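You operate a simulated robot arm through the tools that you are given. There is no shell and no other tool. Be economical: measure what you need, move in short steps, check, and stop when the job is done.

You run a simulated two-armed robot. Do the job below in one go: nothing can be reset, and whatever is moved stays where it is left.

## Task
Put the small beaker labelled "C" from the feed shelf at the end of the machine on the glass pane there and the small beaker labelled "A" on top of the yellow chain clip. Put the ticket marked "317" from the top of the mixing table on the shelf under the softener drum spout and the ticket marked "736" on the fault slip. Put the clip that says "2" from the top of the mixing table on the shelf under the steel bench and the clip labelled "7" on the gauge there. Set the air flap lever to 4. Shut the white drawer. Put the tally counter on the top of the steel bench. Put the small clear jug from the middle shelf under the light box in the inside of the soak basin. Put one of the small bottles from the middle shelf under the light box on top of the blue chain clip. Put two of the number tags from the top of the lab bench on the white job card there. Do these in any order. Set down upright: small beaker, clip, small clear jug, small bottle.

It is judged by the outcome, as a careful person would: the job done as asked, and still so three seconds after it is handed in. It fails if anything else is knocked over, pushed out of place, dropped, spilled or broken.

## Robot
Two 7-joint arms with fingered hands on one trunk, on a base that drives. Base frame: it is fixed to the floor where the robot stands at the start and does not move with it; the origin is under the middle of the robot, x ahead of it, y to its left, z up. Lengths are in m, angles in degrees, forces in N, time in s.
The left shoulder is at the start at [0.06, 0.138, 0.872], the right one opposite. Places, roughly: air flap lever [10.3, -1.2, 1.1]; blue chain clip (5x7x4 cm) [3.8, -6.4, 0.9]; clip [-0.25, -6.5, 1]; fault slip [-0.25, -6.5, 1]; gauge [0.25, -6.5, 1]; glass pane (15x11x1 cm) [0.6, 0.7, 0.9]; inside of the soak basin [1.8, -6.8, 0.7]; job card [5.5, -6.5, 1]; number tag [5.75, -6.75, 1]; shelf under the softener drum spout [-2.8, -5.6, 0.7]; shelf under the steel bench [3.6, -6.6, 0.2]; small bottle [5, -6.5, 0.5]; small clear jug [5, -6.5, 0.5]; tally counter [5, -6.25, 1]; ticket [0, -6.5, 1]; top of the steel bench [3.6, -6.6, 0.9]; white drawer [5, -6.2, 0.8]; yellow chain clip (5x7x4 cm) [0.7, 0.3, 0.9]. Payload 4 kg a hand.
The TCP of each hand is the grasp point between the finger pads, 0.036 m short of the fingertips. In the tool frame z runs along the fingers and y along their closing line. Largest opening 0.12 m; the body of the gripper starts 0.042 m behind the TCP. The gripper is a hand of 5 fingers: y runs from the thumb to the fingers, the wrist lies at [-0.015, -0.109, -0.2] in the tool frame, and closing takes about 1.5 s.
Orientation is that of the tool frame in the base frame, as a unit quaternion [w, x, y, z]. With the fingers straight down and the wrist toward the robot, the tool's x, y and z point along [0, 1, 0], [1, 0, 0] and [0, 0, -1] of the base frame.

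## Interface
- The arms move only by the tool step_arm. It takes "left_increments", "right_increments" or both (then of equal length, played together; a hand with none holds still); each is a list that holds one entry, the list of rows, each a list of 6 numbers: the shift along the base's x, y, z in m, then the turn, a rotation vector about the base's x, y, z in rad. In form: [[[x, y, z, ax, ay, az], ...]]. A call has 1 to 12 rows; each row is the pose to reach, as a shift and turn from the pose commanded when the call began. "left_claw" and "right_claw" are, for a hand that has rows, the opening in per cent of the stroke, from 0 (shut) to 100 (fully open), set as the call begins (left out, the last holds). Rows are played at 5 a second. More than 0.05 m and 8.6 degrees between two rows, or a gripper value outside its range, and nothing of the call is played. Where a pose cannot be reached the arm comes as near as it can. A force on the tool above 40 N (or 10 N above the force at the start of the call, whichever is more), or a blocked arm, ends the call early, and 0.2 s more pass. The fingers move at their own pace (about 0.153 m/s each) and stop on an object; they squeeze with about 29 N. The grip force told is the motor's: it shows also when the fingers shut on nothing. Time passes only in rows, and 0.2 s behind the last, so rows that repeat a pose let the fingers close. The reply holds the time, the measured pose of the TCP, the force on the tool along the base axes, the opening and the grip force, in the units named above and with some noise, with the torque about the TCP (base axes, N m) and any sound that the robot's microphone picked up.
- Cameras (640 x 400 px; columns grow to the right, rows downward): "scene" is now at [0.0549, 0.027, 1.5154]; the picture's right is [0.29, -0.96, 0.00], its down [-0.57, -0.17, -0.81] and it looks along [0.77, 0.23, -0.59] (base axes); focal length 268 px, centre (320, 200). "left" rides on the left gripper at [-0.069, -0.079, -0.131] in its tool frame; the picture's right is [-0.78, -0.29, 0.55], its down [0.55, -0.73, 0.40] and it looks along [0.29, 0.61, 0.74] (tool axes); focal length 222 px, centre (320, 200). "right" rides on the right gripper at [0.069, -0.079, -0.131] in its tool frame; the picture's right is [-0.78, 0.29, -0.55], its down [-0.55, -0.73, 0.40] and it looks along [-0.29, 0.61, 0.74] (tool axes); focal length 222 px, centre (320, 200). There is no depth. A picture from a camera that has moved, and an enlarged one, comes with that camera's place and axes in the base frame and with its lens.
- capture(camera): a new picture of that camera. The clock stands still meanwhile.
- lift_body(by): slides the trunk up (or, below 0, down) by that many m; the arms and the scene camera ride with it, the base frame stays. It gives what a move gives, with no picture.
- drive_base(legs): drives the robot by 1 to 6 legs, each [ahead, left, turn to the left] in m, m and degrees, along the robot's own axes; the way and the turn of a leg run together, so that a leg with both is an arc; at most 1.5 m and 180 degrees a leg. The arms and the cameras ride along, it lands a little off, and it stops where it bumps. It gives what a move gives.
- curl_fingers(index, middle, ring, little, thumb_bend, thumb_turn, hand): sets how far each is bent, from 0 (flat) to 1 (curled in); at 0.3 the hand is open as for a grip, at 0.7 the pads meet at the TCP. One left out holds its place. A second passes; each finger stops where it meets its share of the squeeze, and holds until it gets a number again. A gripper value or a shape takes the hand back. It gives what a move gives, with no picture; readings hold the bend of each and the force on index, middle, ring, little, thumb and palm. thumb_turn goes from beside the hand (0) to across from the fingers (1), as for a grip.
- preshape(shape, hand): the hand has 5 fingers and takes this shape, open, in about a second: jaw (thumb against the fingers, like two jaws); tri (thumb and two fingers); tip (a fingertip pinch); poke (one finger out to press); point (the index stretched); flat (the hand flat); cup (the hand cupped); fist (a fist). The gripper value then closes the fingers along that shape, each until it touches; the sizes above hold for jaw. It gives what a move gives, with no picture.
- head_to(pan, tilt): turns the head with the scene camera to pan (to the left, within 86 degrees either way) and tilt (down, from -29 to 69), counted from straight ahead of the robot. It gives what a move gives.
- enlarge(camera, box): a new picture of the part [left, top, right, bottom] of that camera's present view, enlarged. The clock stands still meanwhile.
- finish_job(): hands the job in; it is judged then, once.

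Work in short steps. Places have to be worked out from the pictures, the camera data and where the tool is seen: move nearer, look again, correct. Check each grasp and each placing, and mend what went wrong. You have 567 turns and 370 pictures in all, those below and enlarged ones among them. Open the grippers and draw the arms clear of the work before you hand the job in, unless the task says otherwise; then end with one line.

The tools are called after ">>>" as a command line: name --argument value ..., lists and objects as JSON in quotes. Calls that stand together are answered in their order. step_arm: Moves the arms, as the interface text tells. Its arguments: {"type":"object","properties":{"left_increments":{"type":"array","items":{"type":"array","items":{"type":"array","items":{"type":"number"}}}},"left_claw":{"type":"number"},"right_increments":{"type":"array","items":{"type":"array","items":{"type":"array","items":{"type":"number"}}}},"right_claw":{"type":"number"}},"required":[]} The other tools are called the same way: lift_body (by) slides the trunk up or down; preshape (shape, hand) gives the hand a shape; curl_fingers (index, middle, ring, little, thumb_bend, thumb_turn, hand) moves the fingers one by one; drive_base (legs) drives the base; head_to (pan, tilt) turns the head that bears the scene camera; capture (camera) takes a picture; enlarge (camera, box) takes an enlarged picture of a part of a camera's view; finish_job () hands the job in.

At the start:

```text
time: 0.0
left_ee_pos: [0.3676, 0.38, 1.1752]
left_tcp_rot: [0.0, 0.707, 0.707, 0.0]
left_contact_force: [-0.7, -0.1, -0.4]
left_torque: [-0.03, -0.01, 0.04]
left_width: 0.1199
left_grasp_force: 0.0
left_shape: jaw
left_bend: [0.3, 0.3, 0.3, 0.3, 0.3, 0.97]
left_finger forces: [0.0, 0.1, 0.1, 0.0, 0.0, 0.0]
right_ee_pos: [0.5286, 0.0267, 1.2099]
right_tcp_rot: [0.0, 0.707, 0.707, 0.0]
right_contact_force: [0.2, -0.4, -0.1]
right_torque: [0.01, 0.0, -0.01]
right_width: 0.1198
right_grasp_force: 0.1
right_shape: jaw
right_bend: [0.3, 0.3, 0.3, 0.3, 0.3, 0.97]
right_finger forces: [0.0, 0.1, 0.0, 0.1, 0.1, 0.1]
trunk travel left (down, up): [-0.45, 0.14]
robot x, y, heading: [0.0003, -0.001, 0.2]
head pan, tilt: [16.8, 36.2]
```

scene: 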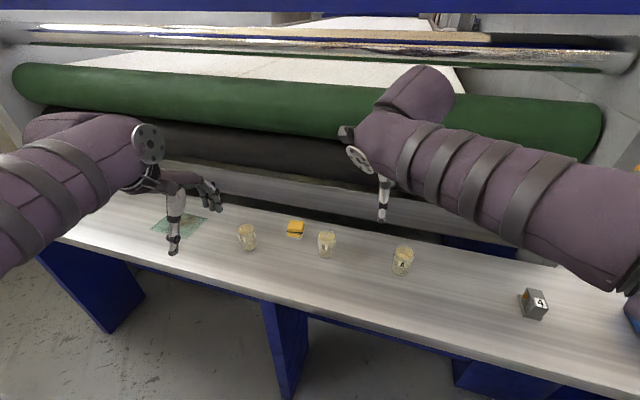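
right: 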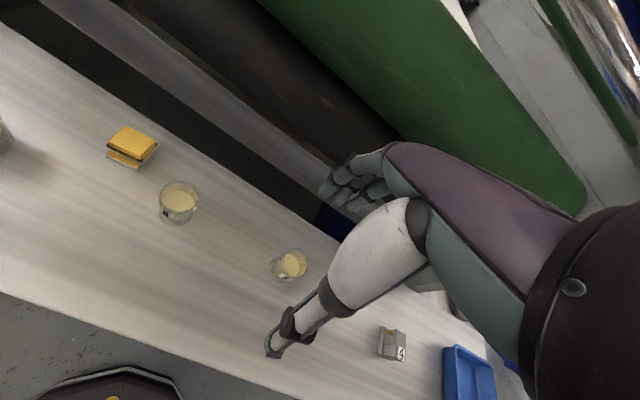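
left: 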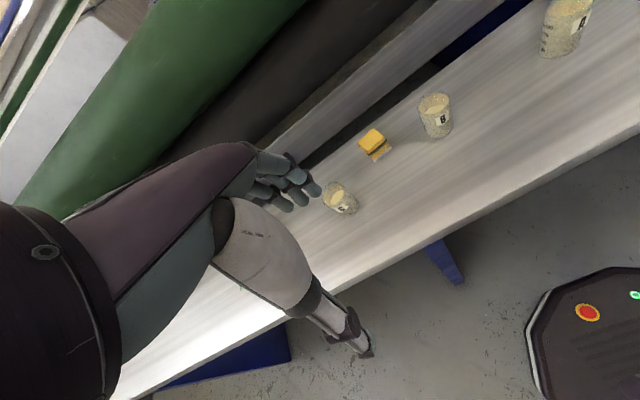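

I start by enlarging the scene view to find the beakers, glass pane and yellow clip.

>>> enlarge --camera "scene" --box '[140, 180, 460, 300]'

```text
2.00 times, centred on (300, 240) of scene
camera zoom: at [0.0549, 0.027, 1.5154], right [0.29, -0.96, 0.0], down [-0.57, -0.17, -0.81], along [0.77, 0.23, -0.59], focal length 535 px, centre (360, 120)
```

zoom: 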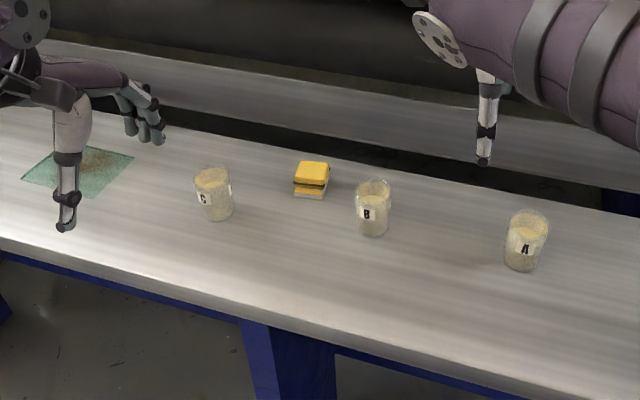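

The shelf top triangulates to about z=0.883, with C near [0.57,0.42], A near [0.605,-0.06] and the clip near [0.664,0.292]. Before driving I look left and right for room.

>>> head_to --pan 75 --tilt 25

>>> capture --camera "scene"

>>> head_to --pan -75 --tilt 20

>>> capture --camera "scene"

```text
time: 1.3
left_ee_pos: [0.3677, 0.3801, 1.1762]
left_tcp_rot: [-0.001, 0.706, 0.708, 0.0]
left_contact_force: [-0.3, 0.8, 0.6]
left_torque: [0.01, 0.0, -0.01]
left_width: 0.1197
left_grasp_force: 0.1
left_shape: jaw
left_bend: [0.3, 0.3, 0.3, 0.3, 0.3, 0.97]
left_finger forces: [0.0, 0.0, 0.0, 0.1, 0.0, 0.1]
right_ee_pos: [0.5277, 0.0259, 1.2108]
right_tcp_rot: [0.001, 0.708, 0.706, 0.0]
right_contact_force: [0.1, 0.6, -0.5]
right_torque: [0.0, -0.02, 0.01]
right_width: 0.1198
right_grasp_force: 0.0
right_shape: jaw
right_bend: [0.3, 0.3, 0.3, 0.3, 0.3, 0.97]
right_finger forces: [0.1, 0.0, 0.1, 0.0, 0.1, 0.0]
trunk travel left (down, up): [-0.45, 0.14]
robot x, y, heading: [0.0004, -0.0006, -0.0]
head pan, tilt: [75.0, 25.0]
```

```text
365 pictures are left
camera scene: at [-0.0048, 0.0907, 1.5331], right [0.97, -0.26, 0.0], down [-0.11, -0.41, -0.91], along [0.24, 0.88, -0.42], focal length 268 px, centre (320, 200)
```

scene: 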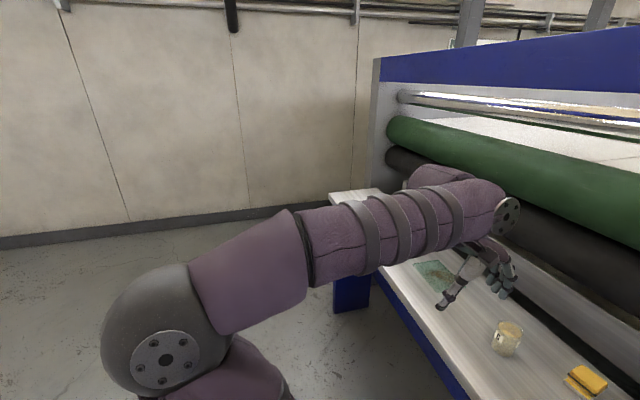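

```text
time: 3.6
left_ee_pos: [0.3666, 0.379, 1.1763]
left_tcp_rot: [0.0, 0.707, 0.707, 0.001]
left_contact_force: [0.5, 0.1, 0.7]
left_torque: [0.0, 0.01, 0.0]
left_width: 0.1197
left_grasp_force: 0.0
left_shape: jaw
left_bend: [0.3, 0.3, 0.3, 0.3, 0.3, 0.97]
left_finger forces: [0.1, 0.0, 0.0, 0.0, 0.0, 0.1]
right_ee_pos: [0.5287, 0.0247, 1.2107]
right_tcp_rot: [-0.001, 0.708, 0.707, 0.0]
right_contact_force: [-0.7, 0.5, 0.4]
right_torque: [0.02, 0.0, -0.01]
right_width: 0.1197
right_grasp_force: 0.1
right_shape: jaw
right_bend: [0.3, 0.3, 0.3, 0.3, 0.3, 0.97]
right_finger forces: [0.1, 0.0, 0.0, 0.0, 0.0, 0.0]
trunk travel left (down, up): [-0.45, 0.14]
robot x, y, heading: [0.0018, 0.0003, -0.1]
head pan, tilt: [-75.0, 20.0]
```

```text
364 pictures are left
camera scene: at [-0.0046, -0.0882, 1.5412], right [-0.97, -0.26, 0.0], down [-0.09, 0.33, -0.94], along [0.24, -0.91, -0.34], focal length 268 px, centre (320, 200)
```

scene: 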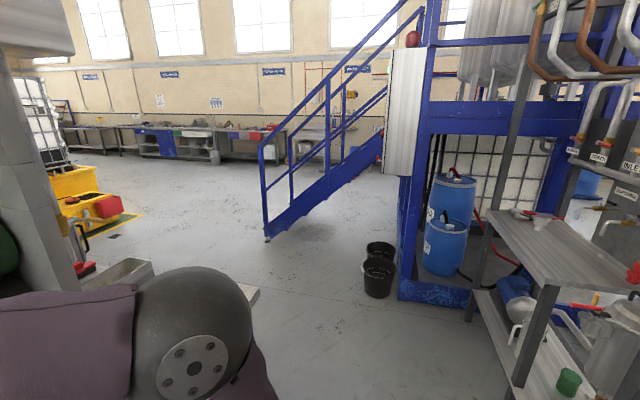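

There is clear floor to the left, so I drive 0.3 m left, keeping the arms high, then look at the shelf again.

>>> drive_base --legs '[[0, 0.3, 0]]'

>>> head_to --pan 0 --tilt 42

>>> capture --camera "scene"

>>> capture --camera "left"

>>> capture --camera "right"

```text
time: 5.7
left_ee_pos: [0.3639, 0.6973, 1.1754]
left_tcp_rot: [0.0, 0.705, 0.71, 0.0]
left_contact_force: [0.2, -0.6, 0.3]
left_torque: [-0.01, 0.0, -0.04]
left_width: 0.1196
left_grasp_force: 0.0
left_shape: jaw
left_bend: [0.3, 0.3, 0.3, 0.3, 0.3, 0.97]
left_finger forces: [0.0, 0.0, 0.1, 0.1, 0.0, 0.1]
right_ee_pos: [0.5259, 0.3442, 1.2098]
right_tcp_rot: [-0.001, 0.704, 0.71, 0.0]
right_contact_force: [0.8, 0.0, -0.5]
right_torque: [-0.03, -0.02, 0.02]
right_width: 0.1199
right_grasp_force: 0.1
right_shape: jaw
right_bend: [0.3, 0.3, 0.3, 0.3, 0.3, 0.97]
right_finger forces: [0.0, 0.0, 0.0, 0.0, 0.1, 0.0]
trunk travel left (down, up): [-0.45, 0.14]
robot x, y, heading: [0.0011, 0.313, 0.2]
head pan, tilt: [-75.0, 20.0]
```

```text
time: 7.2
left_ee_pos: [0.3645, 0.6969, 1.1768]
left_tcp_rot: [0.001, 0.705, 0.709, 0.0]
left_contact_force: [-0.1, 0.3, 0.5]
left_torque: [-0.02, -0.02, 0.01]
left_width: 0.1199
left_grasp_force: 0.0
left_shape: jaw
left_bend: [0.3, 0.3, 0.3, 0.3, 0.3, 0.97]
left_finger forces: [0.0, 0.0, 0.0, 0.0, 0.0, 0.1]
right_ee_pos: [0.5274, 0.3446, 1.2099]
right_tcp_rot: [0.0, 0.705, 0.709, 0.0]
right_contact_force: [0.4, -0.6, -0.5]
right_torque: [-0.01, -0.03, 0.0]
right_width: 0.1196
right_grasp_force: 0.1
right_shape: jaw
right_bend: [0.3, 0.3, 0.3, 0.3, 0.3, 0.97]
right_finger forces: [0.0, 0.0, 0.0, 0.0, 0.0, 0.0]
trunk travel left (down, up): [-0.45, 0.14]
robot x, y, heading: [0.0026, 0.3122, 0.3]
head pan, tilt: [0.0, 42.0]
```

```text
363 pictures are left
camera scene: at [0.0538, 0.3163, 1.5068], right [0.01, -1.0, 0.0], down [-0.67, 0.0, -0.74], along [0.74, 0.0, -0.67], focal length 268 px, centre (320, 200)
```

scene: 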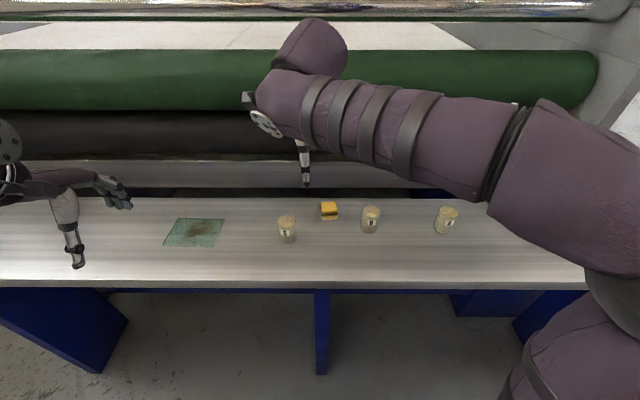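

```text
362 pictures are left
camera left: at [0.2851, 0.6286, 1.3072], right [-0.29, -0.79, -0.55], down [-0.74, 0.54, -0.4], along [0.61, 0.29, -0.74], focal length 222 px, centre (320, 200)
```

left: 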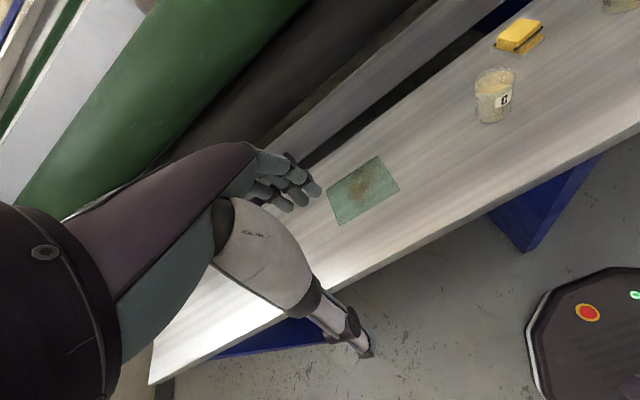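

```text
361 pictures are left
camera right: at [0.4476, 0.4132, 1.3411], right [0.3, -0.78, 0.55], down [-0.73, -0.55, -0.4], along [0.61, -0.28, -0.74], focal length 222 px, centre (320, 200)
```

right: 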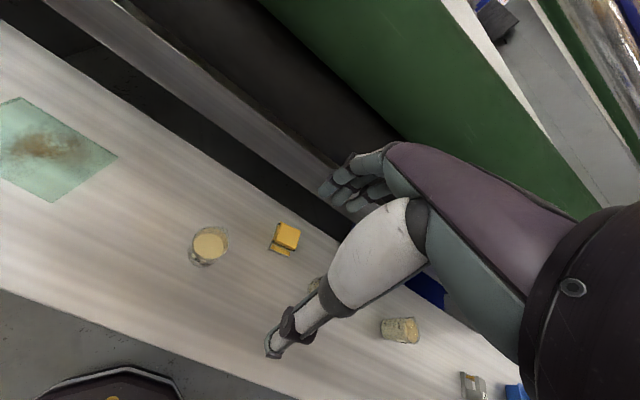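

I zoom in for accurate measurement of the beakers.

>>> enlarge --camera "scene" --box '[260, 190, 420, 290]'

>>> enlarge --camera "scene" --box '[380, 190, 540, 290]'

>>> enlarge --camera "scene" --box '[140, 190, 300, 290]'

```text
4.00 times, centred on (340, 240) of scene
camera zoom: at [0.0538, 0.3163, 1.5068], right [0.01, -1.0, 0.0], down [-0.67, 0.0, -0.74], along [0.74, 0.0, -0.67], focal length 1070 px, centre (240, 40)
```

zoom: 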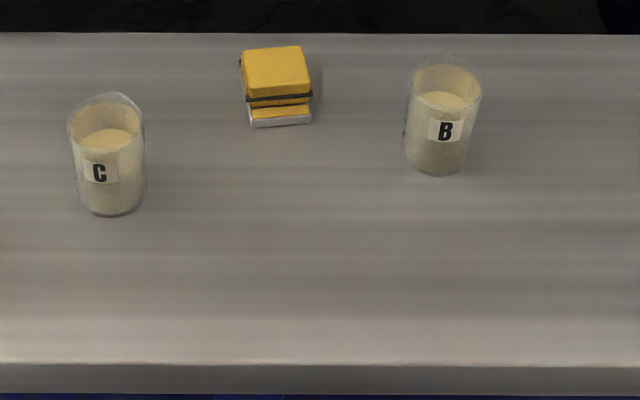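

```text
4.00 times, centred on (460, 240) of scene
camera zoom: at [0.0538, 0.3163, 1.5068], right [0.01, -1.0, 0.0], down [-0.67, 0.0, -0.74], along [0.74, 0.0, -0.67], focal length 1070 px, centre (-240, 40)
```

zoom: 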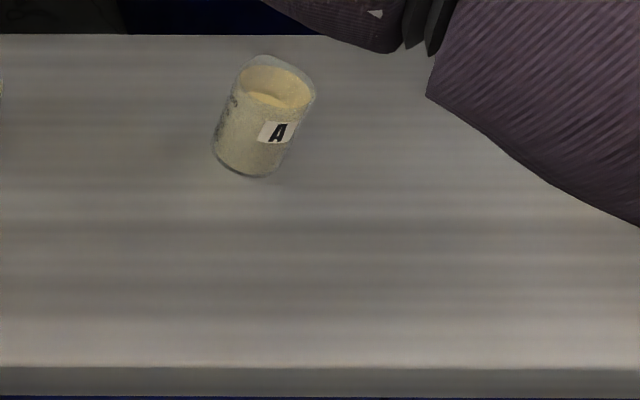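

```text
4.00 times, centred on (220, 240) of scene
camera zoom: at [0.0538, 0.3163, 1.5068], right [0.01, -1.0, 0.0], down [-0.67, 0.0, -0.74], along [0.74, 0.0, -0.67], focal length 1070 px, centre (720, 40)
```

zoom: 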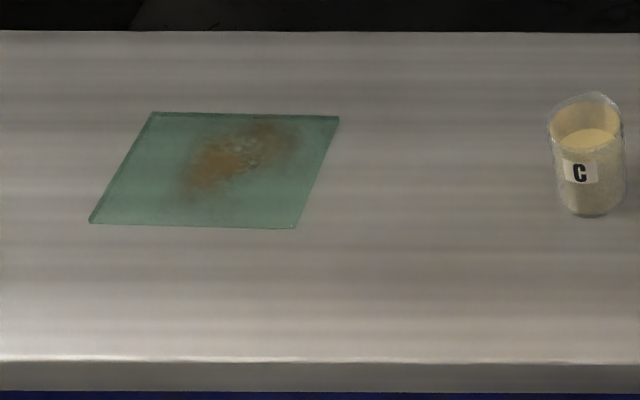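

Measured places: A [0.603,-0.058], C [0.564,0.410], pane centre [0.585,0.694], clip top [0.661,0.288,0.923]. I bring the right hand above A and the left above C.

>>> step_arm --right_increments '[[[0.0076, -0.0403, -0.011, 0, 0, 0], [0.0152, -0.0806, -0.022, 0, 0, 0], [0.0228, -0.1209, -0.033, 0, 0, 0], [0.0304, -0.1612, -0.044, 0, 0, 0], [0.038, -0.2015, -0.055, 0, 0, 0], [0.0456, -0.2418, -0.066, 0, 0, 0], [0.0532, -0.2821, -0.077, 0, 0, 0], [0.0608, -0.3224, -0.088, 0, 0, 0], [0.0684, -0.3627, -0.099, 0, 0, 0], [0.076, -0.403, -0.11, 0, 0, 0]]]' --left_increments '[[[0.02, -0.0286, -0.0077, 0, 0, 0], [0.04, -0.0572, -0.0154, 0, 0, 0], [0.06, -0.0858, -0.0231, 0, 0, 0], [0.08, -0.1144, -0.0308, 0, 0, 0], [0.1, -0.143, -0.0385, 0, 0, 0], [0.12, -0.1716, -0.0462, 0, 0, 0], [0.14, -0.2002, -0.0539, 0, 0, 0], [0.16, -0.2288, -0.0616, 0, 0, 0], [0.18, -0.2574, -0.0693, 0, 0, 0], [0.2, -0.286, -0.077, 0, 0, 0]]]'

>>> capture --camera "right"

>>> capture --camera "left"

>>> capture --camera "scene"

```text
time: 9.4
left_ee_pos: [0.5652, 0.408, 1.0983]
left_tcp_rot: [0.0, 0.704, 0.71, -0.001]
left_contact_force: [0.4, -0.3, 0.0]
left_torque: [0.0, 0.04, 0.04]
left_width: 0.1199
left_grasp_force: 0.0
left_shape: jaw
left_bend: [0.3, 0.3, 0.3, 0.3, 0.3, 0.97]
left_finger forces: [0.0, 0.0, 0.0, 0.0, 0.0, 0.1]
right_ee_pos: [0.6049, -0.062, 1.1036]
right_tcp_rot: [-0.001, 0.704, 0.71, 0.001]
right_contact_force: [-0.7, -0.2, 0.3]
right_torque: [0.02, 0.05, -0.02]
right_width: 0.1198
right_grasp_force: 0.0
right_shape: jaw
right_bend: [0.3, 0.3, 0.3, 0.3, 0.3, 0.97]
right_finger forces: [0.0, 0.0, 0.0, 0.0, 0.0, 0.1]
trunk travel left (down, up): [-0.45, 0.14]
robot x, y, heading: [-0.002, 0.3153, 0.5]
head pan, tilt: [0.0, 42.0]
```

```text
357 pictures are left
camera right: at [0.5265, 0.0078, 1.2352], right [0.3, -0.78, 0.55], down [-0.73, -0.55, -0.4], along [0.61, -0.28, -0.74], focal length 222 px, centre (320, 200)
```

right: 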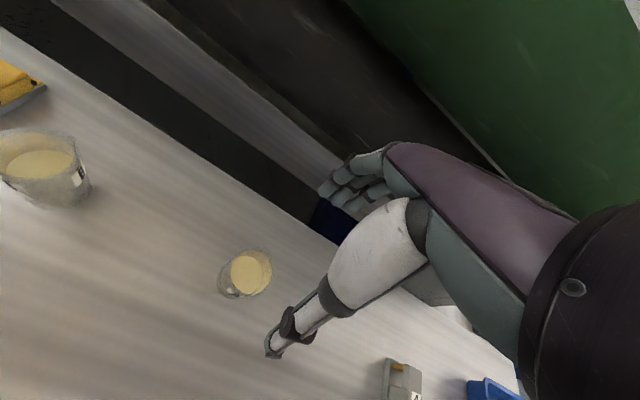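

```text
356 pictures are left
camera left: at [0.4859, 0.3399, 1.2308], right [-0.29, -0.79, -0.55], down [-0.74, 0.54, -0.4], along [0.61, 0.29, -0.74], focal length 222 px, centre (320, 200)
```

left: 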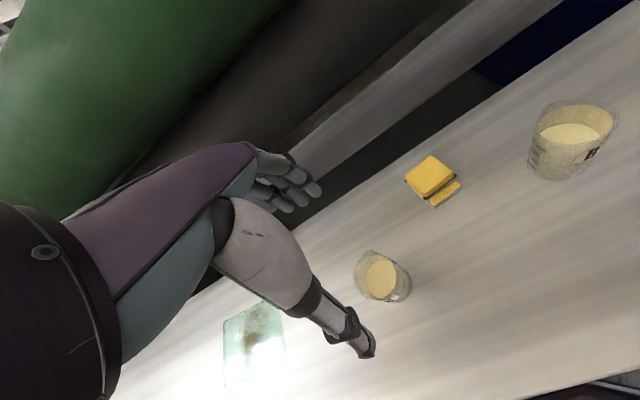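

```text
355 pictures are left
camera scene: at [0.0551, 0.3151, 1.5067], right [0.01, -1.0, 0.0], down [-0.67, 0.0, -0.74], along [0.74, 0.01, -0.67], focal length 268 px, centre (320, 200)
```

scene: 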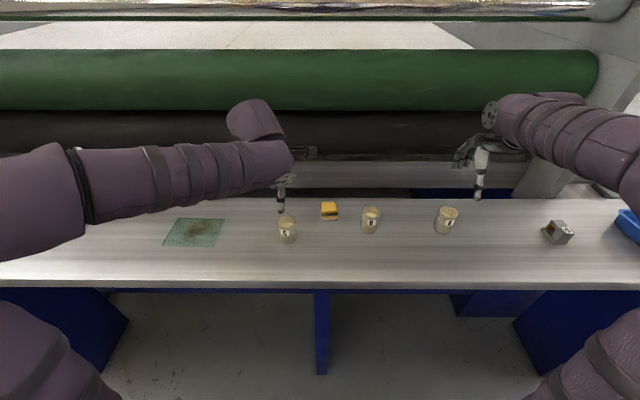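

Wrist views put A at about [0.600,-0.053] and C at about [0.561,0.405]. I lower both hands around the beakers.

>>> step_arm --right_increments '[[[-0.004, 0.009, -0.03, 0, 0, 0], [-0.004, 0.009, -0.07, 0, 0, 0], [-0.004, 0.009, -0.11, 0, 0, 0], [-0.004, 0.009, -0.14, 0, 0, 0], [-0.004, 0.009, -0.156, 0, 0, 0]]]' --left_increments '[[[-0.004, -0.003, -0.03, 0, 0, 0], [-0.004, -0.003, -0.07, 0, 0, 0], [-0.004, -0.003, -0.11, 0, 0, 0], [-0.004, -0.003, -0.135, 0, 0, 0], [-0.004, -0.003, -0.151, 0, 0, 0]]]'

>>> capture --camera "right"

>>> capture --camera "left"

>>> capture --camera "scene"

```text
time: 10.6
left_ee_pos: [0.5556, 0.4067, 0.9468]
left_tcp_rot: [0.0, 0.705, 0.709, 0.0]
left_contact_force: [-0.2, -0.8, 0.3]
left_torque: [-0.03, -0.01, 0.01]
left_width: 0.1194
left_grasp_force: 0.0
left_shape: jaw
left_bend: [0.3, 0.3, 0.3, 0.3, 0.3, 0.97]
left_finger forces: [0.0, 0.1, 0.0, 0.1, 0.1, 0.0]
right_ee_pos: [0.5998, -0.0505, 0.9467]
right_tcp_rot: [-0.001, 0.705, 0.709, 0.0]
right_contact_force: [0.5, 0.4, 0.3]
right_torque: [-0.02, 0.01, 0.0]
right_width: 0.1197
right_grasp_force: 0.1
right_shape: jaw
right_bend: [0.3, 0.3, 0.3, 0.3, 0.3, 0.97]
right_finger forces: [0.1, 0.0, 0.1, 0.1, 0.0, 0.0]
trunk travel left (down, up): [-0.45, 0.14]
robot x, y, heading: [-0.0022, 0.3131, 0.2]
head pan, tilt: [0.0, 42.0]
```

```text
354 pictures are left
camera right: at [0.52, 0.0185, 1.0781], right [0.3, -0.78, 0.55], down [-0.73, -0.55, -0.4], along [0.61, -0.28, -0.74], focal length 222 px, centre (320, 200)
```

right: 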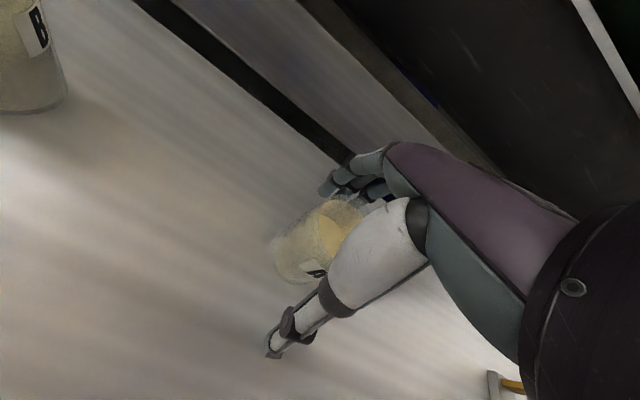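

```text
353 pictures are left
camera left: at [0.4773, 0.3388, 1.0791], right [-0.29, -0.79, -0.55], down [-0.74, 0.54, -0.4], along [0.61, 0.29, -0.74], focal length 222 px, centre (320, 200)
```

left: 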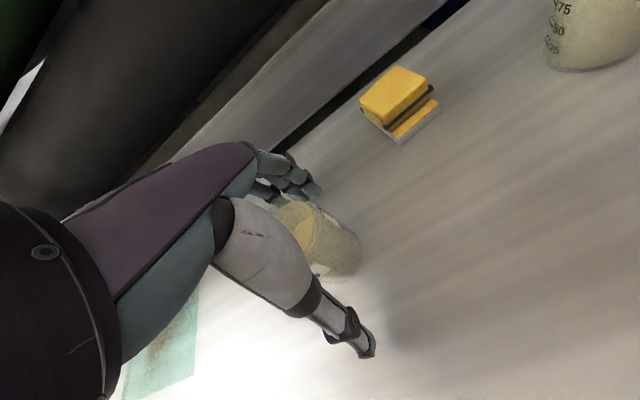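

```text
352 pictures are left
camera scene: at [0.0542, 0.3162, 1.5068], right [0.01, -1.0, 0.0], down [-0.67, 0.0, -0.74], along [0.74, 0.01, -0.67], focal length 268 px, centre (320, 200)
```

scene: 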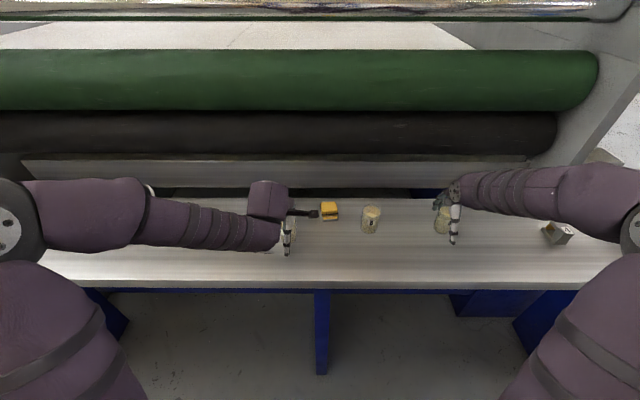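

Both beakers sit between fingers and thumb, so I close both hands.

>>> step_arm --right_increments '[[[0, 0, 0, 0, 0, 0], [0, 0, 0, 0, 0, 0], [0, 0, 0, 0, 0, 0], [0, 0, 0, 0, 0, 0], [0, 0, 0, 0, 0, 0], [0, 0, 0, 0, 0, 0], [0, 0, 0, 0, 0, 0], [0, 0, 0, 0, 0, 0], [0, 0, 0, 0, 0, 0]]]' --left_increments '[[[0, 0, 0, 0, 0, 0], [0, 0, 0, 0, 0, 0], [0, 0, 0, 0, 0, 0], [0, 0, 0, 0, 0, 0], [0, 0, 0, 0, 0, 0], [0, 0, 0, 0, 0, 0], [0, 0, 0, 0, 0, 0], [0, 0, 0, 0, 0, 0], [0, 0, 0, 0, 0, 0]]]' --right_claw 0 --left_claw 0

>>> capture --camera "right"

>>> capture --camera "left"

```text
time: 12.6
left_ee_pos: [0.5568, 0.4068, 0.9476]
left_tcp_rot: [0.0, 0.704, 0.71, 0.0]
left_contact_force: [-0.8, 0.5, 0.4]
left_torque: [0.0, -0.05, 0.03]
left_width: 0.0415
left_grasp_force: 29.2
left_shape: jaw
left_bend: [0.49, 0.5, 0.56, 0.71, 0.68, 1.0]
left_finger forces: [14.9, 8.4, 0.3, 0.0, 24.6, 0.0]
right_ee_pos: [0.5985, -0.0506, 0.9473]
right_tcp_rot: [0.0, 0.705, 0.709, 0.0]
right_contact_force: [0.7, 0.1, 0.7]
right_torque: [0.01, -0.01, -0.05]
right_width: 0.0413
right_grasp_force: 28.5
right_shape: jaw
right_bend: [0.48, 0.53, 0.57, 0.71, 0.67, 1.0]
right_finger forces: [16.2, 8.7, 0.0, 0.1, 24.5, 0.1]
trunk travel left (down, up): [-0.45, 0.14]
robot x, y, heading: [0.0005, 0.3138, 0.3]
head pan, tilt: [0.0, 42.0]
```

```text
351 pictures are left
camera right: at [0.5199, 0.0185, 1.0782], right [0.3, -0.78, 0.55], down [-0.73, -0.55, -0.4], along [0.61, -0.28, -0.74], focal length 222 px, centre (320, 200)
```

right: 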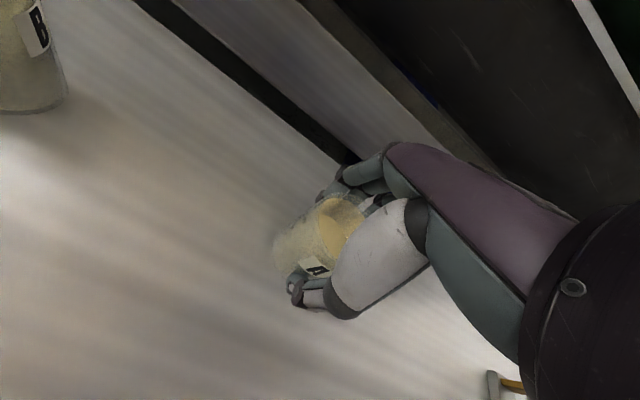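

```text
350 pictures are left
camera left: at [0.4773, 0.3389, 1.0793], right [-0.29, -0.79, -0.55], down [-0.74, 0.54, -0.4], along [0.61, 0.29, -0.74], focal length 222 px, centre (320, 200)
```

left: 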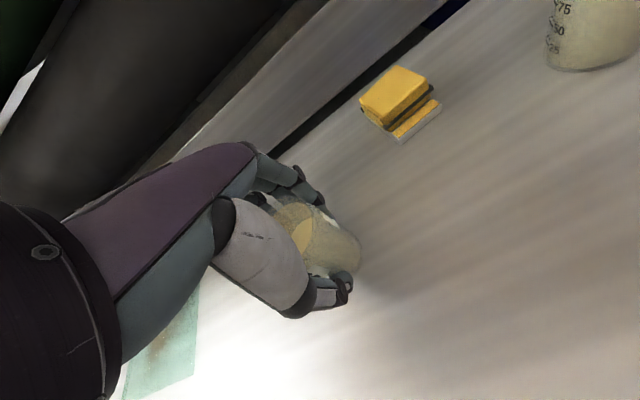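

Both gripped. I lift a little first and check for slip or tilt.

>>> step_arm --right_increments '[[[0, 0, 0.015, 0, 0, 0], [0, 0, 0.04, 0, 0, 0], [0, 0, 0.07, 0, 0, 0], [0, 0, 0.09, 0, 0, 0]]]' --left_increments '[[[0, 0, 0.015, 0, 0, 0], [0, 0, 0.03, 0, 0, 0], [0, 0, 0.05, 0, 0, 0], [0, 0, 0.06, 0, 0, 0]]]'

>>> capture --camera "right"

>>> capture --camera "left"

>>> enlarge --camera "scene" --box '[240, 160, 480, 280]'

```text
time: 13.6
left_ee_pos: [0.5593, 0.4078, 1.0088]
left_tcp_rot: [0.0, 0.704, 0.711, 0.0]
left_contact_force: [0.3, -0.1, -0.2]
left_torque: [-0.02, -0.01, 0.0]
left_width: 0.0417
left_grasp_force: 29.7
left_shape: jaw
left_bend: [0.49, 0.5, 0.56, 0.71, 0.68, 1.0]
left_finger forces: [14.9, 8.3, 0.1, 0.1, 24.6, 0.0]
right_ee_pos: [0.5998, -0.0489, 1.0343]
right_tcp_rot: [0.0, 0.705, 0.71, 0.0]
right_contact_force: [0.5, 0.8, -0.4]
right_torque: [0.01, 0.01, 0.02]
right_width: 0.0412
right_grasp_force: 28.8
right_shape: jaw
right_bend: [0.48, 0.53, 0.57, 0.71, 0.67, 1.0]
right_finger forces: [16.2, 8.7, 0.1, 0.0, 24.5, 0.0]
trunk travel left (down, up): [-0.45, 0.14]
robot x, y, heading: [-0.0039, 0.3133, 0.3]
head pan, tilt: [0.0, 42.0]
```

```text
349 pictures are left
camera right: at [0.5217, 0.0209, 1.1655], right [0.3, -0.78, 0.55], down [-0.73, -0.56, -0.4], along [0.61, -0.28, -0.74], focal length 222 px, centre (320, 200)
```

right: 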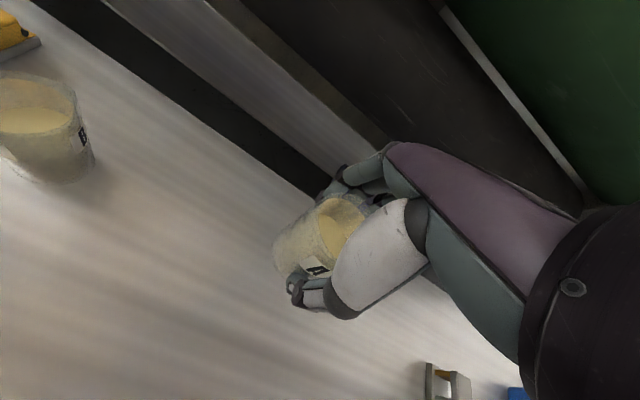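

```text
348 pictures are left
camera left: at [0.4791, 0.3399, 1.1398], right [-0.29, -0.79, -0.55], down [-0.74, 0.54, -0.4], along [0.61, 0.29, -0.74], focal length 222 px, centre (320, 200)
```

left: 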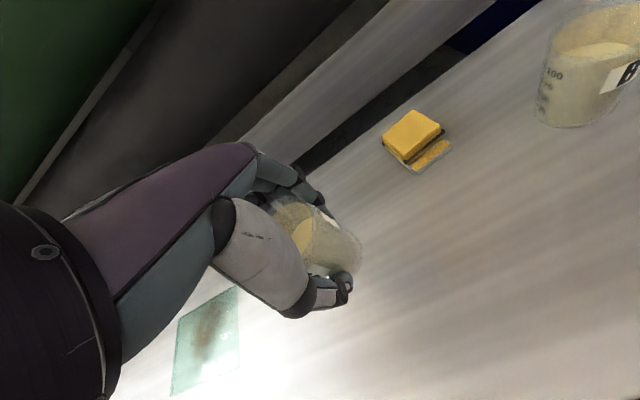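

```text
2.67 times, centred on (360, 220) of scene
camera zoom: at [0.0538, 0.3163, 1.5068], right [0.01, -1.0, 0.0], down [-0.67, 0.0, -0.74], along [0.74, 0.01, -0.67], focal length 714 px, centre (213, 147)
```

zoom: 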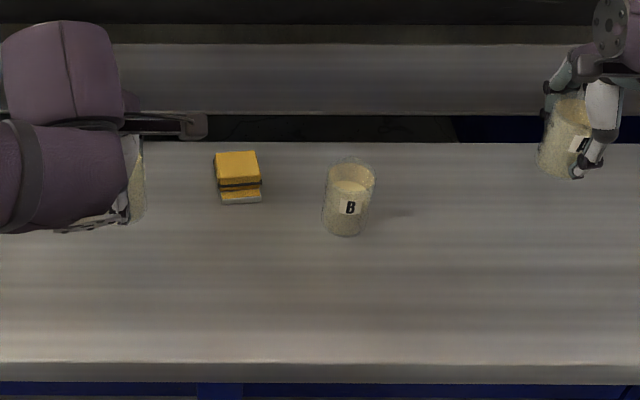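

Both lifted cleanly and upright. I carry C left over the pane while A rises above B's rim and crosses to the clip.

>>> step_arm --right_increments '[[[0, 0, 0.035, 0, 0, 0], [0, 0, 0.068, 0, 0, 0], [0.0065, 0.0425, 0.068, 0, 0, 0], [0.013, 0.085, 0.068, 0, 0, 0], [0.0195, 0.1275, 0.068, 0, 0, 0], [0.026, 0.17, 0.068, 0, 0, 0], [0.0325, 0.2125, 0.068, 0, 0, 0], [0.039, 0.255, 0.068, 0, 0, 0], [0.0455, 0.2975, 0.068, 0, 0, 0], [0.052, 0.34, 0.068, 0, 0, 0]]]' --left_increments '[[[0.0019, 0.0282, 0.01, 0, 0, 0], [0.0038, 0.0564, 0.02, 0, 0, 0], [0.0057, 0.0846, 0.02, 0, 0, 0], [0.0076, 0.1128, 0.02, 0, 0, 0], [0.0095, 0.141, 0.02, 0, 0, 0], [0.0114, 0.1692, 0.02, 0, 0, 0], [0.0133, 0.1974, 0.02, 0, 0, 0], [0.0152, 0.2256, 0.02, 0, 0, 0], [0.0171, 0.2538, 0.02, 0, 0, 0], [0.019, 0.282, 0.02, 0, 0, 0]]]'

>>> capture --camera "right"

>>> capture --camera "left"

>>> enlarge --camera "scene" --box '[150, 150, 390, 270]'

```text
time: 15.8
left_ee_pos: [0.5778, 0.6909, 1.0251]
left_tcp_rot: [0.0, 0.705, 0.709, 0.0]
left_contact_force: [0.5, 0.0, -1.3]
left_torque: [-0.02, 0.03, -0.03]
left_width: 0.0415
left_grasp_force: 28.8
left_shape: jaw
left_bend: [0.49, 0.5, 0.56, 0.71, 0.68, 1.0]
left_finger forces: [14.9, 8.4, 0.3, 0.0, 24.5, 0.0]
right_ee_pos: [0.6534, 0.2943, 1.1028]
right_tcp_rot: [0.0, 0.704, 0.71, -0.001]
right_contact_force: [0.0, -0.5, -1.2]
right_torque: [-0.03, 0.0, 0.05]
right_width: 0.0411
right_grasp_force: 29.1
right_shape: jaw
right_bend: [0.48, 0.53, 0.57, 0.71, 0.67, 1.0]
right_finger forces: [16.1, 8.7, 0.0, 0.0, 24.5, 0.1]
trunk travel left (down, up): [-0.45, 0.14]
robot x, y, heading: [-0.0022, 0.3131, 0.3]
head pan, tilt: [0.0, 42.0]
```

```text
346 pictures are left
camera right: at [0.5737, 0.3631, 1.2349], right [0.3, -0.78, 0.55], down [-0.73, -0.55, -0.4], along [0.61, -0.28, -0.74], focal length 222 px, centre (320, 200)
```

right: 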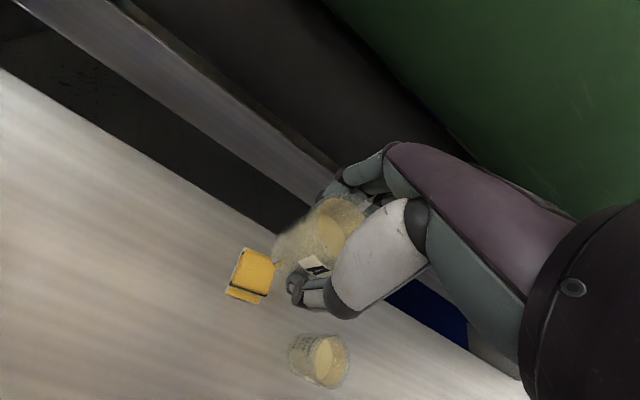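

```text
345 pictures are left
camera left: at [0.4989, 0.623, 1.1567], right [-0.29, -0.79, -0.55], down [-0.74, 0.54, -0.4], along [0.61, 0.29, -0.74], focal length 222 px, centre (320, 200)
```

left: 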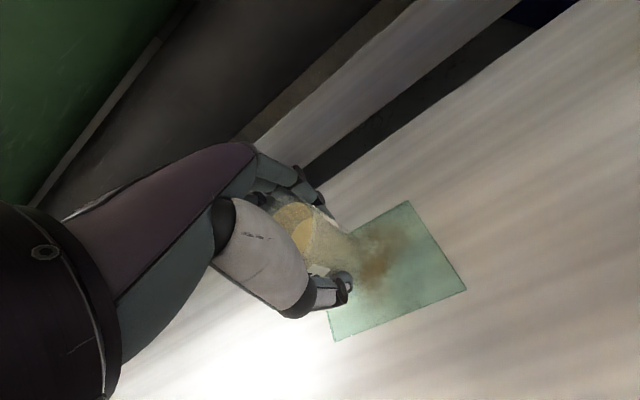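

```text
2.67 times, centred on (270, 210) of scene
camera zoom: at [0.0544, 0.3176, 1.5067], right [0.01, -1.0, 0.0], down [-0.67, -0.01, -0.74], along [0.74, 0.0, -0.67], focal length 714 px, centre (453, 173)
```

zoom: 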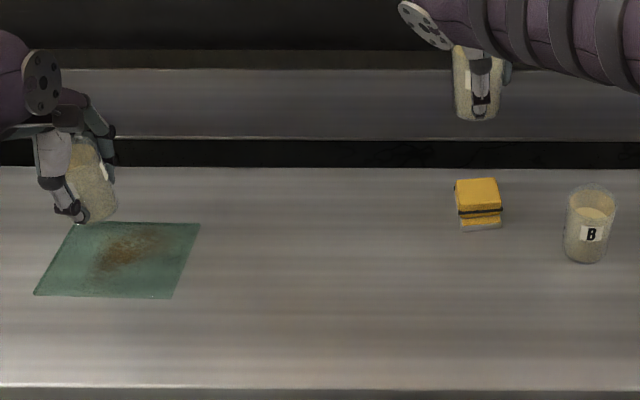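

Beaker A's base is about 6 mm too far forward of the clip centre; C is centred over the pane. I correct and lower both to just above their supports.

>>> step_arm --right_increments '[[[-0.006, 0.0, -0.02, 0, 0, 0], [-0.006, 0.0, -0.045, 0, 0, 0], [-0.006, 0.0, -0.07, 0, 0, 0], [-0.006, 0.0, -0.09, 0, 0, 0], [-0.006, 0.0, -0.103, 0, 0, 0]]]' --left_increments '[[[-0.004, -0.004, -0.01, 0, 0, 0], [-0.004, -0.004, -0.025, 0, 0, 0], [-0.004, -0.004, -0.04, 0, 0, 0], [-0.004, -0.004, -0.05, 0, 0, 0], [-0.004, -0.004, -0.06, 0, 0, 0]]]'

>>> capture --camera "right"

>>> enlarge --camera "scene" --box '[150, 170, 390, 290]'

```text
time: 17.0
left_ee_pos: [0.5743, 0.6841, 0.9671]
left_tcp_rot: [0.0, 0.704, 0.71, 0.0]
left_contact_force: [0.5, -0.9, -0.6]
left_torque: [0.04, 0.01, 0.0]
left_width: 0.0414
left_grasp_force: 29.7
left_shape: jaw
left_bend: [0.49, 0.5, 0.56, 0.71, 0.68, 1.0]
left_finger forces: [14.9, 8.4, 0.3, 0.0, 24.5, 0.1]
right_ee_pos: [0.6463, 0.2925, 0.9981]
right_tcp_rot: [0.0, 0.705, 0.709, 0.0]
right_contact_force: [0.0, 0.1, -1.9]
right_torque: [-0.01, -0.02, 0.02]
right_width: 0.0409
right_grasp_force: 29.1
right_shape: jaw
right_bend: [0.48, 0.53, 0.57, 0.71, 0.67, 1.0]
right_finger forces: [16.1, 8.7, 0.0, 0.0, 24.4, 0.1]
trunk travel left (down, up): [-0.45, 0.14]
robot x, y, heading: [0.0021, 0.314, 0.6]
head pan, tilt: [0.0, 42.0]
```

```text
343 pictures are left
camera right: at [0.5677, 0.3611, 1.1293], right [0.3, -0.78, 0.55], down [-0.73, -0.55, -0.4], along [0.61, -0.28, -0.74], focal length 222 px, centre (320, 200)
```

right: 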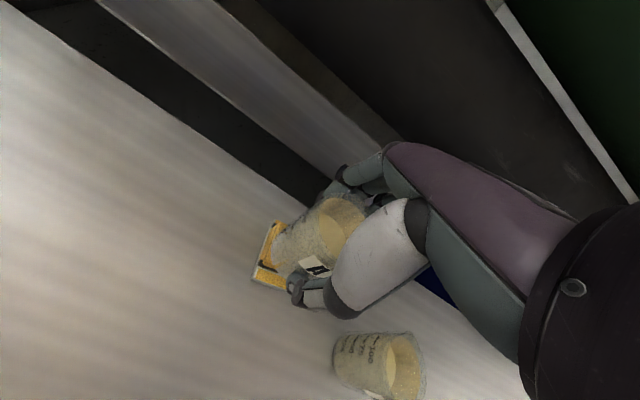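

```text
2.67 times, centred on (270, 230) of scene
camera zoom: at [0.0543, 0.3164, 1.5068], right [0.01, -1.0, 0.0], down [-0.67, 0.0, -0.74], along [0.74, 0.01, -0.67], focal length 714 px, centre (453, 120)
```

zoom: 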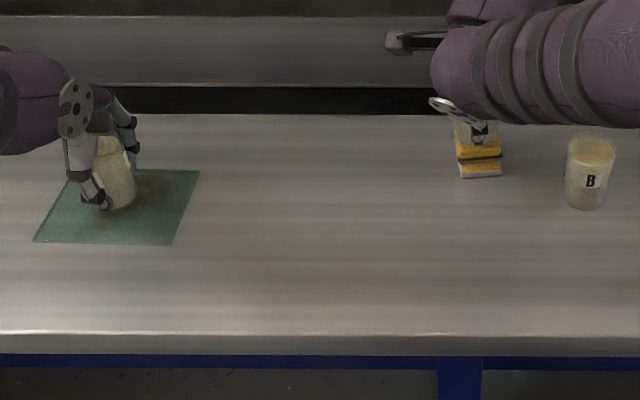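

Let me zoom in on A over the clip.

>>> enlarge --camera "right" --box '[220, 180, 380, 320]'

>>> enlarge --camera "scene" --box '[290, 170, 370, 250]'

```text
2.86 times, centred on (300, 250) of right
camera zoom: at [0.5677, 0.3611, 1.1293], right [0.3, -0.78, 0.55], down [-0.73, -0.55, -0.4], along [0.61, -0.28, -0.74], focal length 635 px, centre (377, 57)
```

zoom: 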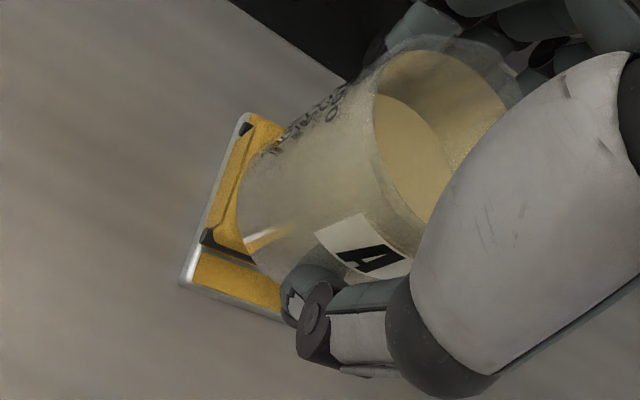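

```text
5.00 times, centred on (330, 210) of scene
camera zoom: at [0.0543, 0.3164, 1.5068], right [0.01, -1.0, 0.0], down [-0.67, 0.0, -0.74], along [0.74, 0.01, -0.67], focal length 1338 px, centre (270, 150)
```

zoom: 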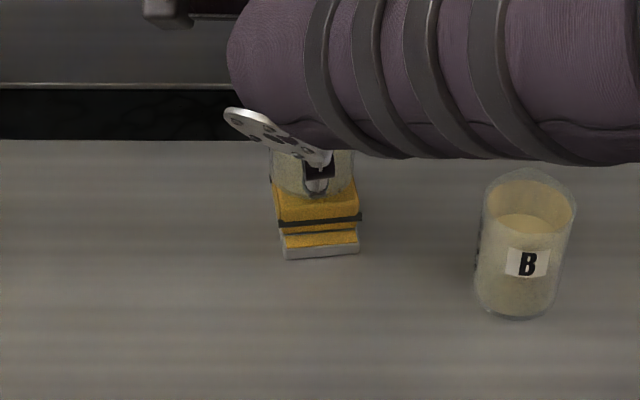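

A is aligned over the clip to within a few mm. I lower both gently in small steps to touch.

>>> step_arm --right_increments '[[[0.001, -0.002, -0.004, 0, 0, 0], [0.001, -0.002, -0.007, 0, 0, 0], [0.001, -0.002, -0.01, 0, 0, 0]]]' --left_increments '[[[0, 0, -0.004, 0, 0, 0], [0, 0, -0.007, 0, 0, 0], [0, 0, -0.009, 0, 0, 0]]]'

>>> enlarge --camera "right" --box '[220, 180, 380, 320]'

>>> enlarge --camera "scene" --box '[150, 170, 390, 290]'

```text
time: 17.8
left_ee_pos: [0.574, 0.6849, 0.9586]
left_tcp_rot: [0.0, 0.705, 0.709, 0.001]
left_contact_force: [-0.2, -0.2, -1.2]
left_torque: [-0.03, 0.04, 0.04]
left_width: 0.0417
left_grasp_force: 28.9
left_shape: jaw
left_bend: [0.49, 0.5, 0.56, 0.71, 0.68, 1.0]
left_finger forces: [15.0, 8.5, 0.2, 0.0, 24.5, 0.1]
right_ee_pos: [0.646, 0.2889, 0.9885]
right_tcp_rot: [0.0, 0.705, 0.71, 0.0]
right_contact_force: [0.2, 0.3, -1.2]
right_torque: [0.0, 0.01, 0.01]
right_width: 0.041
right_grasp_force: 29.6
right_shape: jaw
right_bend: [0.48, 0.53, 0.57, 0.71, 0.67, 1.0]
right_finger forces: [16.1, 8.7, 0.0, 0.0, 24.5, 0.0]
trunk travel left (down, up): [-0.45, 0.14]
robot x, y, heading: [0.0006, 0.318, 0.2]
head pan, tilt: [0.0, 42.0]
```

```text
2.86 times, centred on (300, 250) of right
camera zoom: at [0.5669, 0.3578, 1.1193], right [0.3, -0.78, 0.55], down [-0.73, -0.55, -0.4], along [0.61, -0.28, -0.74], focal length 635 px, centre (377, 57)
```

zoom: 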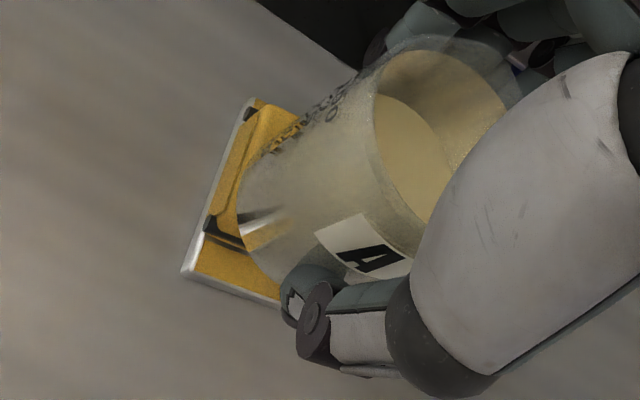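

```text
2.67 times, centred on (270, 230) of scene
camera zoom: at [0.0541, 0.3163, 1.5068], right [0.01, -1.0, 0.0], down [-0.67, 0.0, -0.74], along [0.74, 0.01, -0.67], focal length 714 px, centre (453, 120)
```

zoom: 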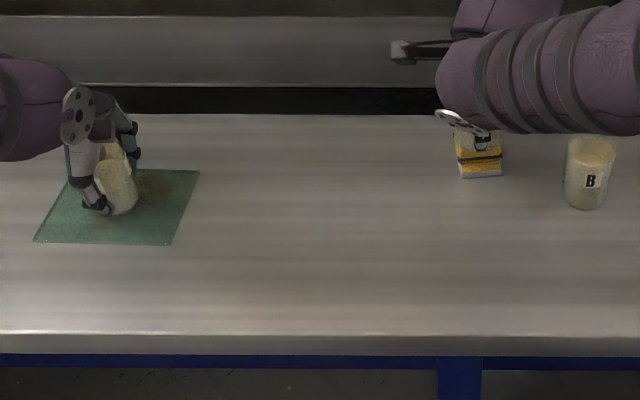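

No contact yet. I lower both a few mm more.

>>> step_arm --right_increments '[[[0.001, 0.003, -0.002, 0, 0, 0], [0.001, 0.003, -0.004, 0, 0, 0]]]' --left_increments '[[[0, 0, -0.002, 0, 0, 0], [0, 0, -0.004, 0, 0, 0]]]'

>>> enlarge --camera "right" --box '[220, 180, 380, 320]'

>>> enlarge --camera "left" --box '[260, 170, 420, 310]'

>>> enlarge --camera "scene" --box '[290, 170, 370, 250]'

```text
time: 18.4
left_ee_pos: [0.5736, 0.6854, 0.9566]
left_tcp_rot: [0.0, 0.705, 0.709, 0.0]
left_contact_force: [0.1, 0.5, -1.8]
left_torque: [-0.04, 0.01, 0.01]
left_width: 0.0415
left_grasp_force: 29.5
left_shape: jaw
left_bend: [0.49, 0.5, 0.56, 0.71, 0.68, 1.0]
left_finger forces: [14.9, 8.4, 0.3, 0.1, 24.4, 0.0]
right_ee_pos: [0.6466, 0.2921, 0.9846]
right_tcp_rot: [0.0, 0.704, 0.71, 0.0]
right_contact_force: [-0.1, 0.5, -1.8]
right_torque: [-0.04, 0.02, 0.01]
right_width: 0.041
right_grasp_force: 29.2
right_shape: jaw
right_bend: [0.48, 0.53, 0.57, 0.71, 0.67, 1.0]
right_finger forces: [16.0, 8.7, 0.1, 0.1, 24.4, 0.0]
trunk travel left (down, up): [-0.45, 0.14]
robot x, y, heading: [0.0006, 0.3143, 0.5]
head pan, tilt: [0.0, 42.0]
```

```text
2.86 times, centred on (300, 250) of right
camera zoom: at [0.5675, 0.3607, 1.1161], right [0.3, -0.78, 0.55], down [-0.73, -0.55, -0.4], along [0.61, -0.28, -0.74], focal length 635 px, centre (377, 57)
```

zoom: 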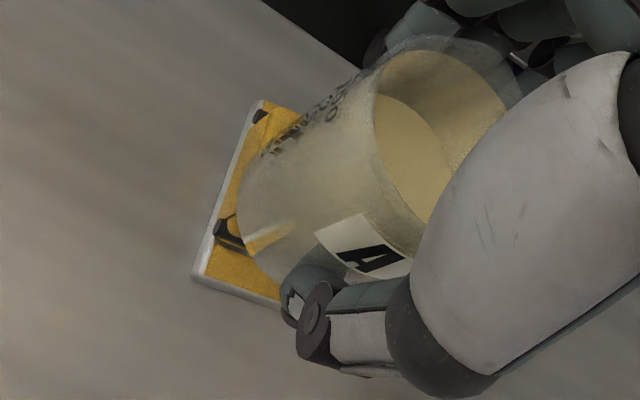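

```text
2.86 times, centred on (340, 240) of left
camera zoom: at [0.4954, 0.6182, 1.0868], right [-0.29, -0.79, -0.55], down [-0.74, 0.54, -0.4], along [0.61, 0.29, -0.74], focal length 635 px, centre (263, 86)
```

zoom: 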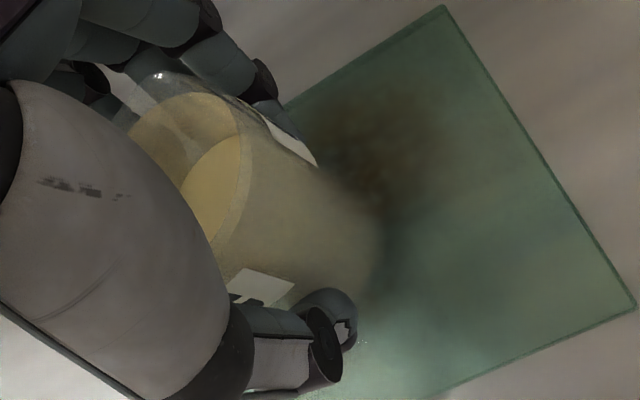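

```text
5.00 times, centred on (330, 210) of scene
camera zoom: at [0.0541, 0.3164, 1.5068], right [0.01, -1.0, 0.0], down [-0.67, 0.0, -0.74], along [0.74, 0.01, -0.67], focal length 1338 px, centre (270, 150)
```

zoom: 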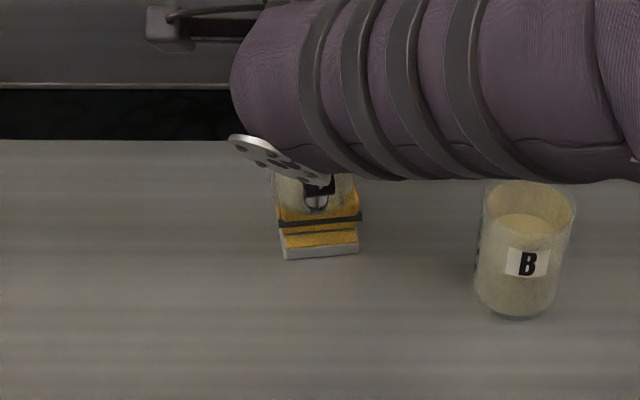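

Still no touch. Scene view says A should go 3 mm to the right; I correct and lower further.

>>> step_arm --right_increments '[[[0.0, -0.003, -0.001, 0, 0, 0], [0.0, -0.003, -0.003, 0, 0, 0], [0.0, -0.003, -0.005, 0, 0, 0]]]' --left_increments '[[[0, 0, -0.002, 0, 0, 0], [0, 0, -0.004, 0, 0, 0], [0, 0, -0.005, 0, 0, 0]]]'

>>> enlarge --camera "scene" --box '[290, 170, 370, 250]'

```text
time: 19.2
left_ee_pos: [0.5767, 0.685, 0.9507]
left_tcp_rot: [0.001, 0.705, 0.709, 0.001]
left_contact_force: [0.3, -0.4, 7.8]
left_torque: [0.0, -0.14, 0.0]
left_width: 0.0415
left_grasp_force: 29.4
left_shape: jaw
left_bend: [0.49, 0.5, 0.56, 0.71, 0.68, 1.0]
left_finger forces: [15.3, 9.1, 0.3, 0.0, 25.3, 0.0]
right_ee_pos: [0.6474, 0.2879, 0.9809]
right_tcp_rot: [0.001, 0.704, 0.71, 0.0]
right_contact_force: [0.1, -0.5, 1.5]
right_torque: [0.0, -0.01, 0.02]
right_width: 0.0409
right_grasp_force: 29.3
right_shape: jaw
right_bend: [0.48, 0.53, 0.57, 0.71, 0.67, 1.0]
right_finger forces: [15.9, 8.7, 0.0, 0.0, 24.9, 0.0]
trunk travel left (down, up): [-0.45, 0.14]
robot x, y, heading: [0.0012, 0.3148, 0.6]
head pan, tilt: [0.0, 42.0]
```

```text
5.00 times, centred on (330, 210) of scene
camera zoom: at [0.0532, 0.316, 1.507], right [0.01, -1.0, 0.0], down [-0.67, 0.0, -0.74], along [0.74, 0.01, -0.67], focal length 1338 px, centre (270, 150)
```

zoom: 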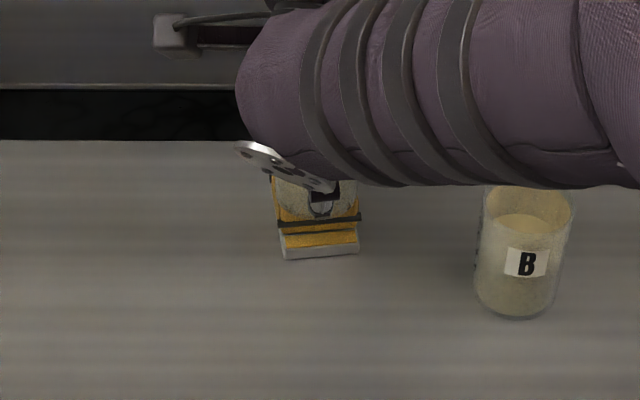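

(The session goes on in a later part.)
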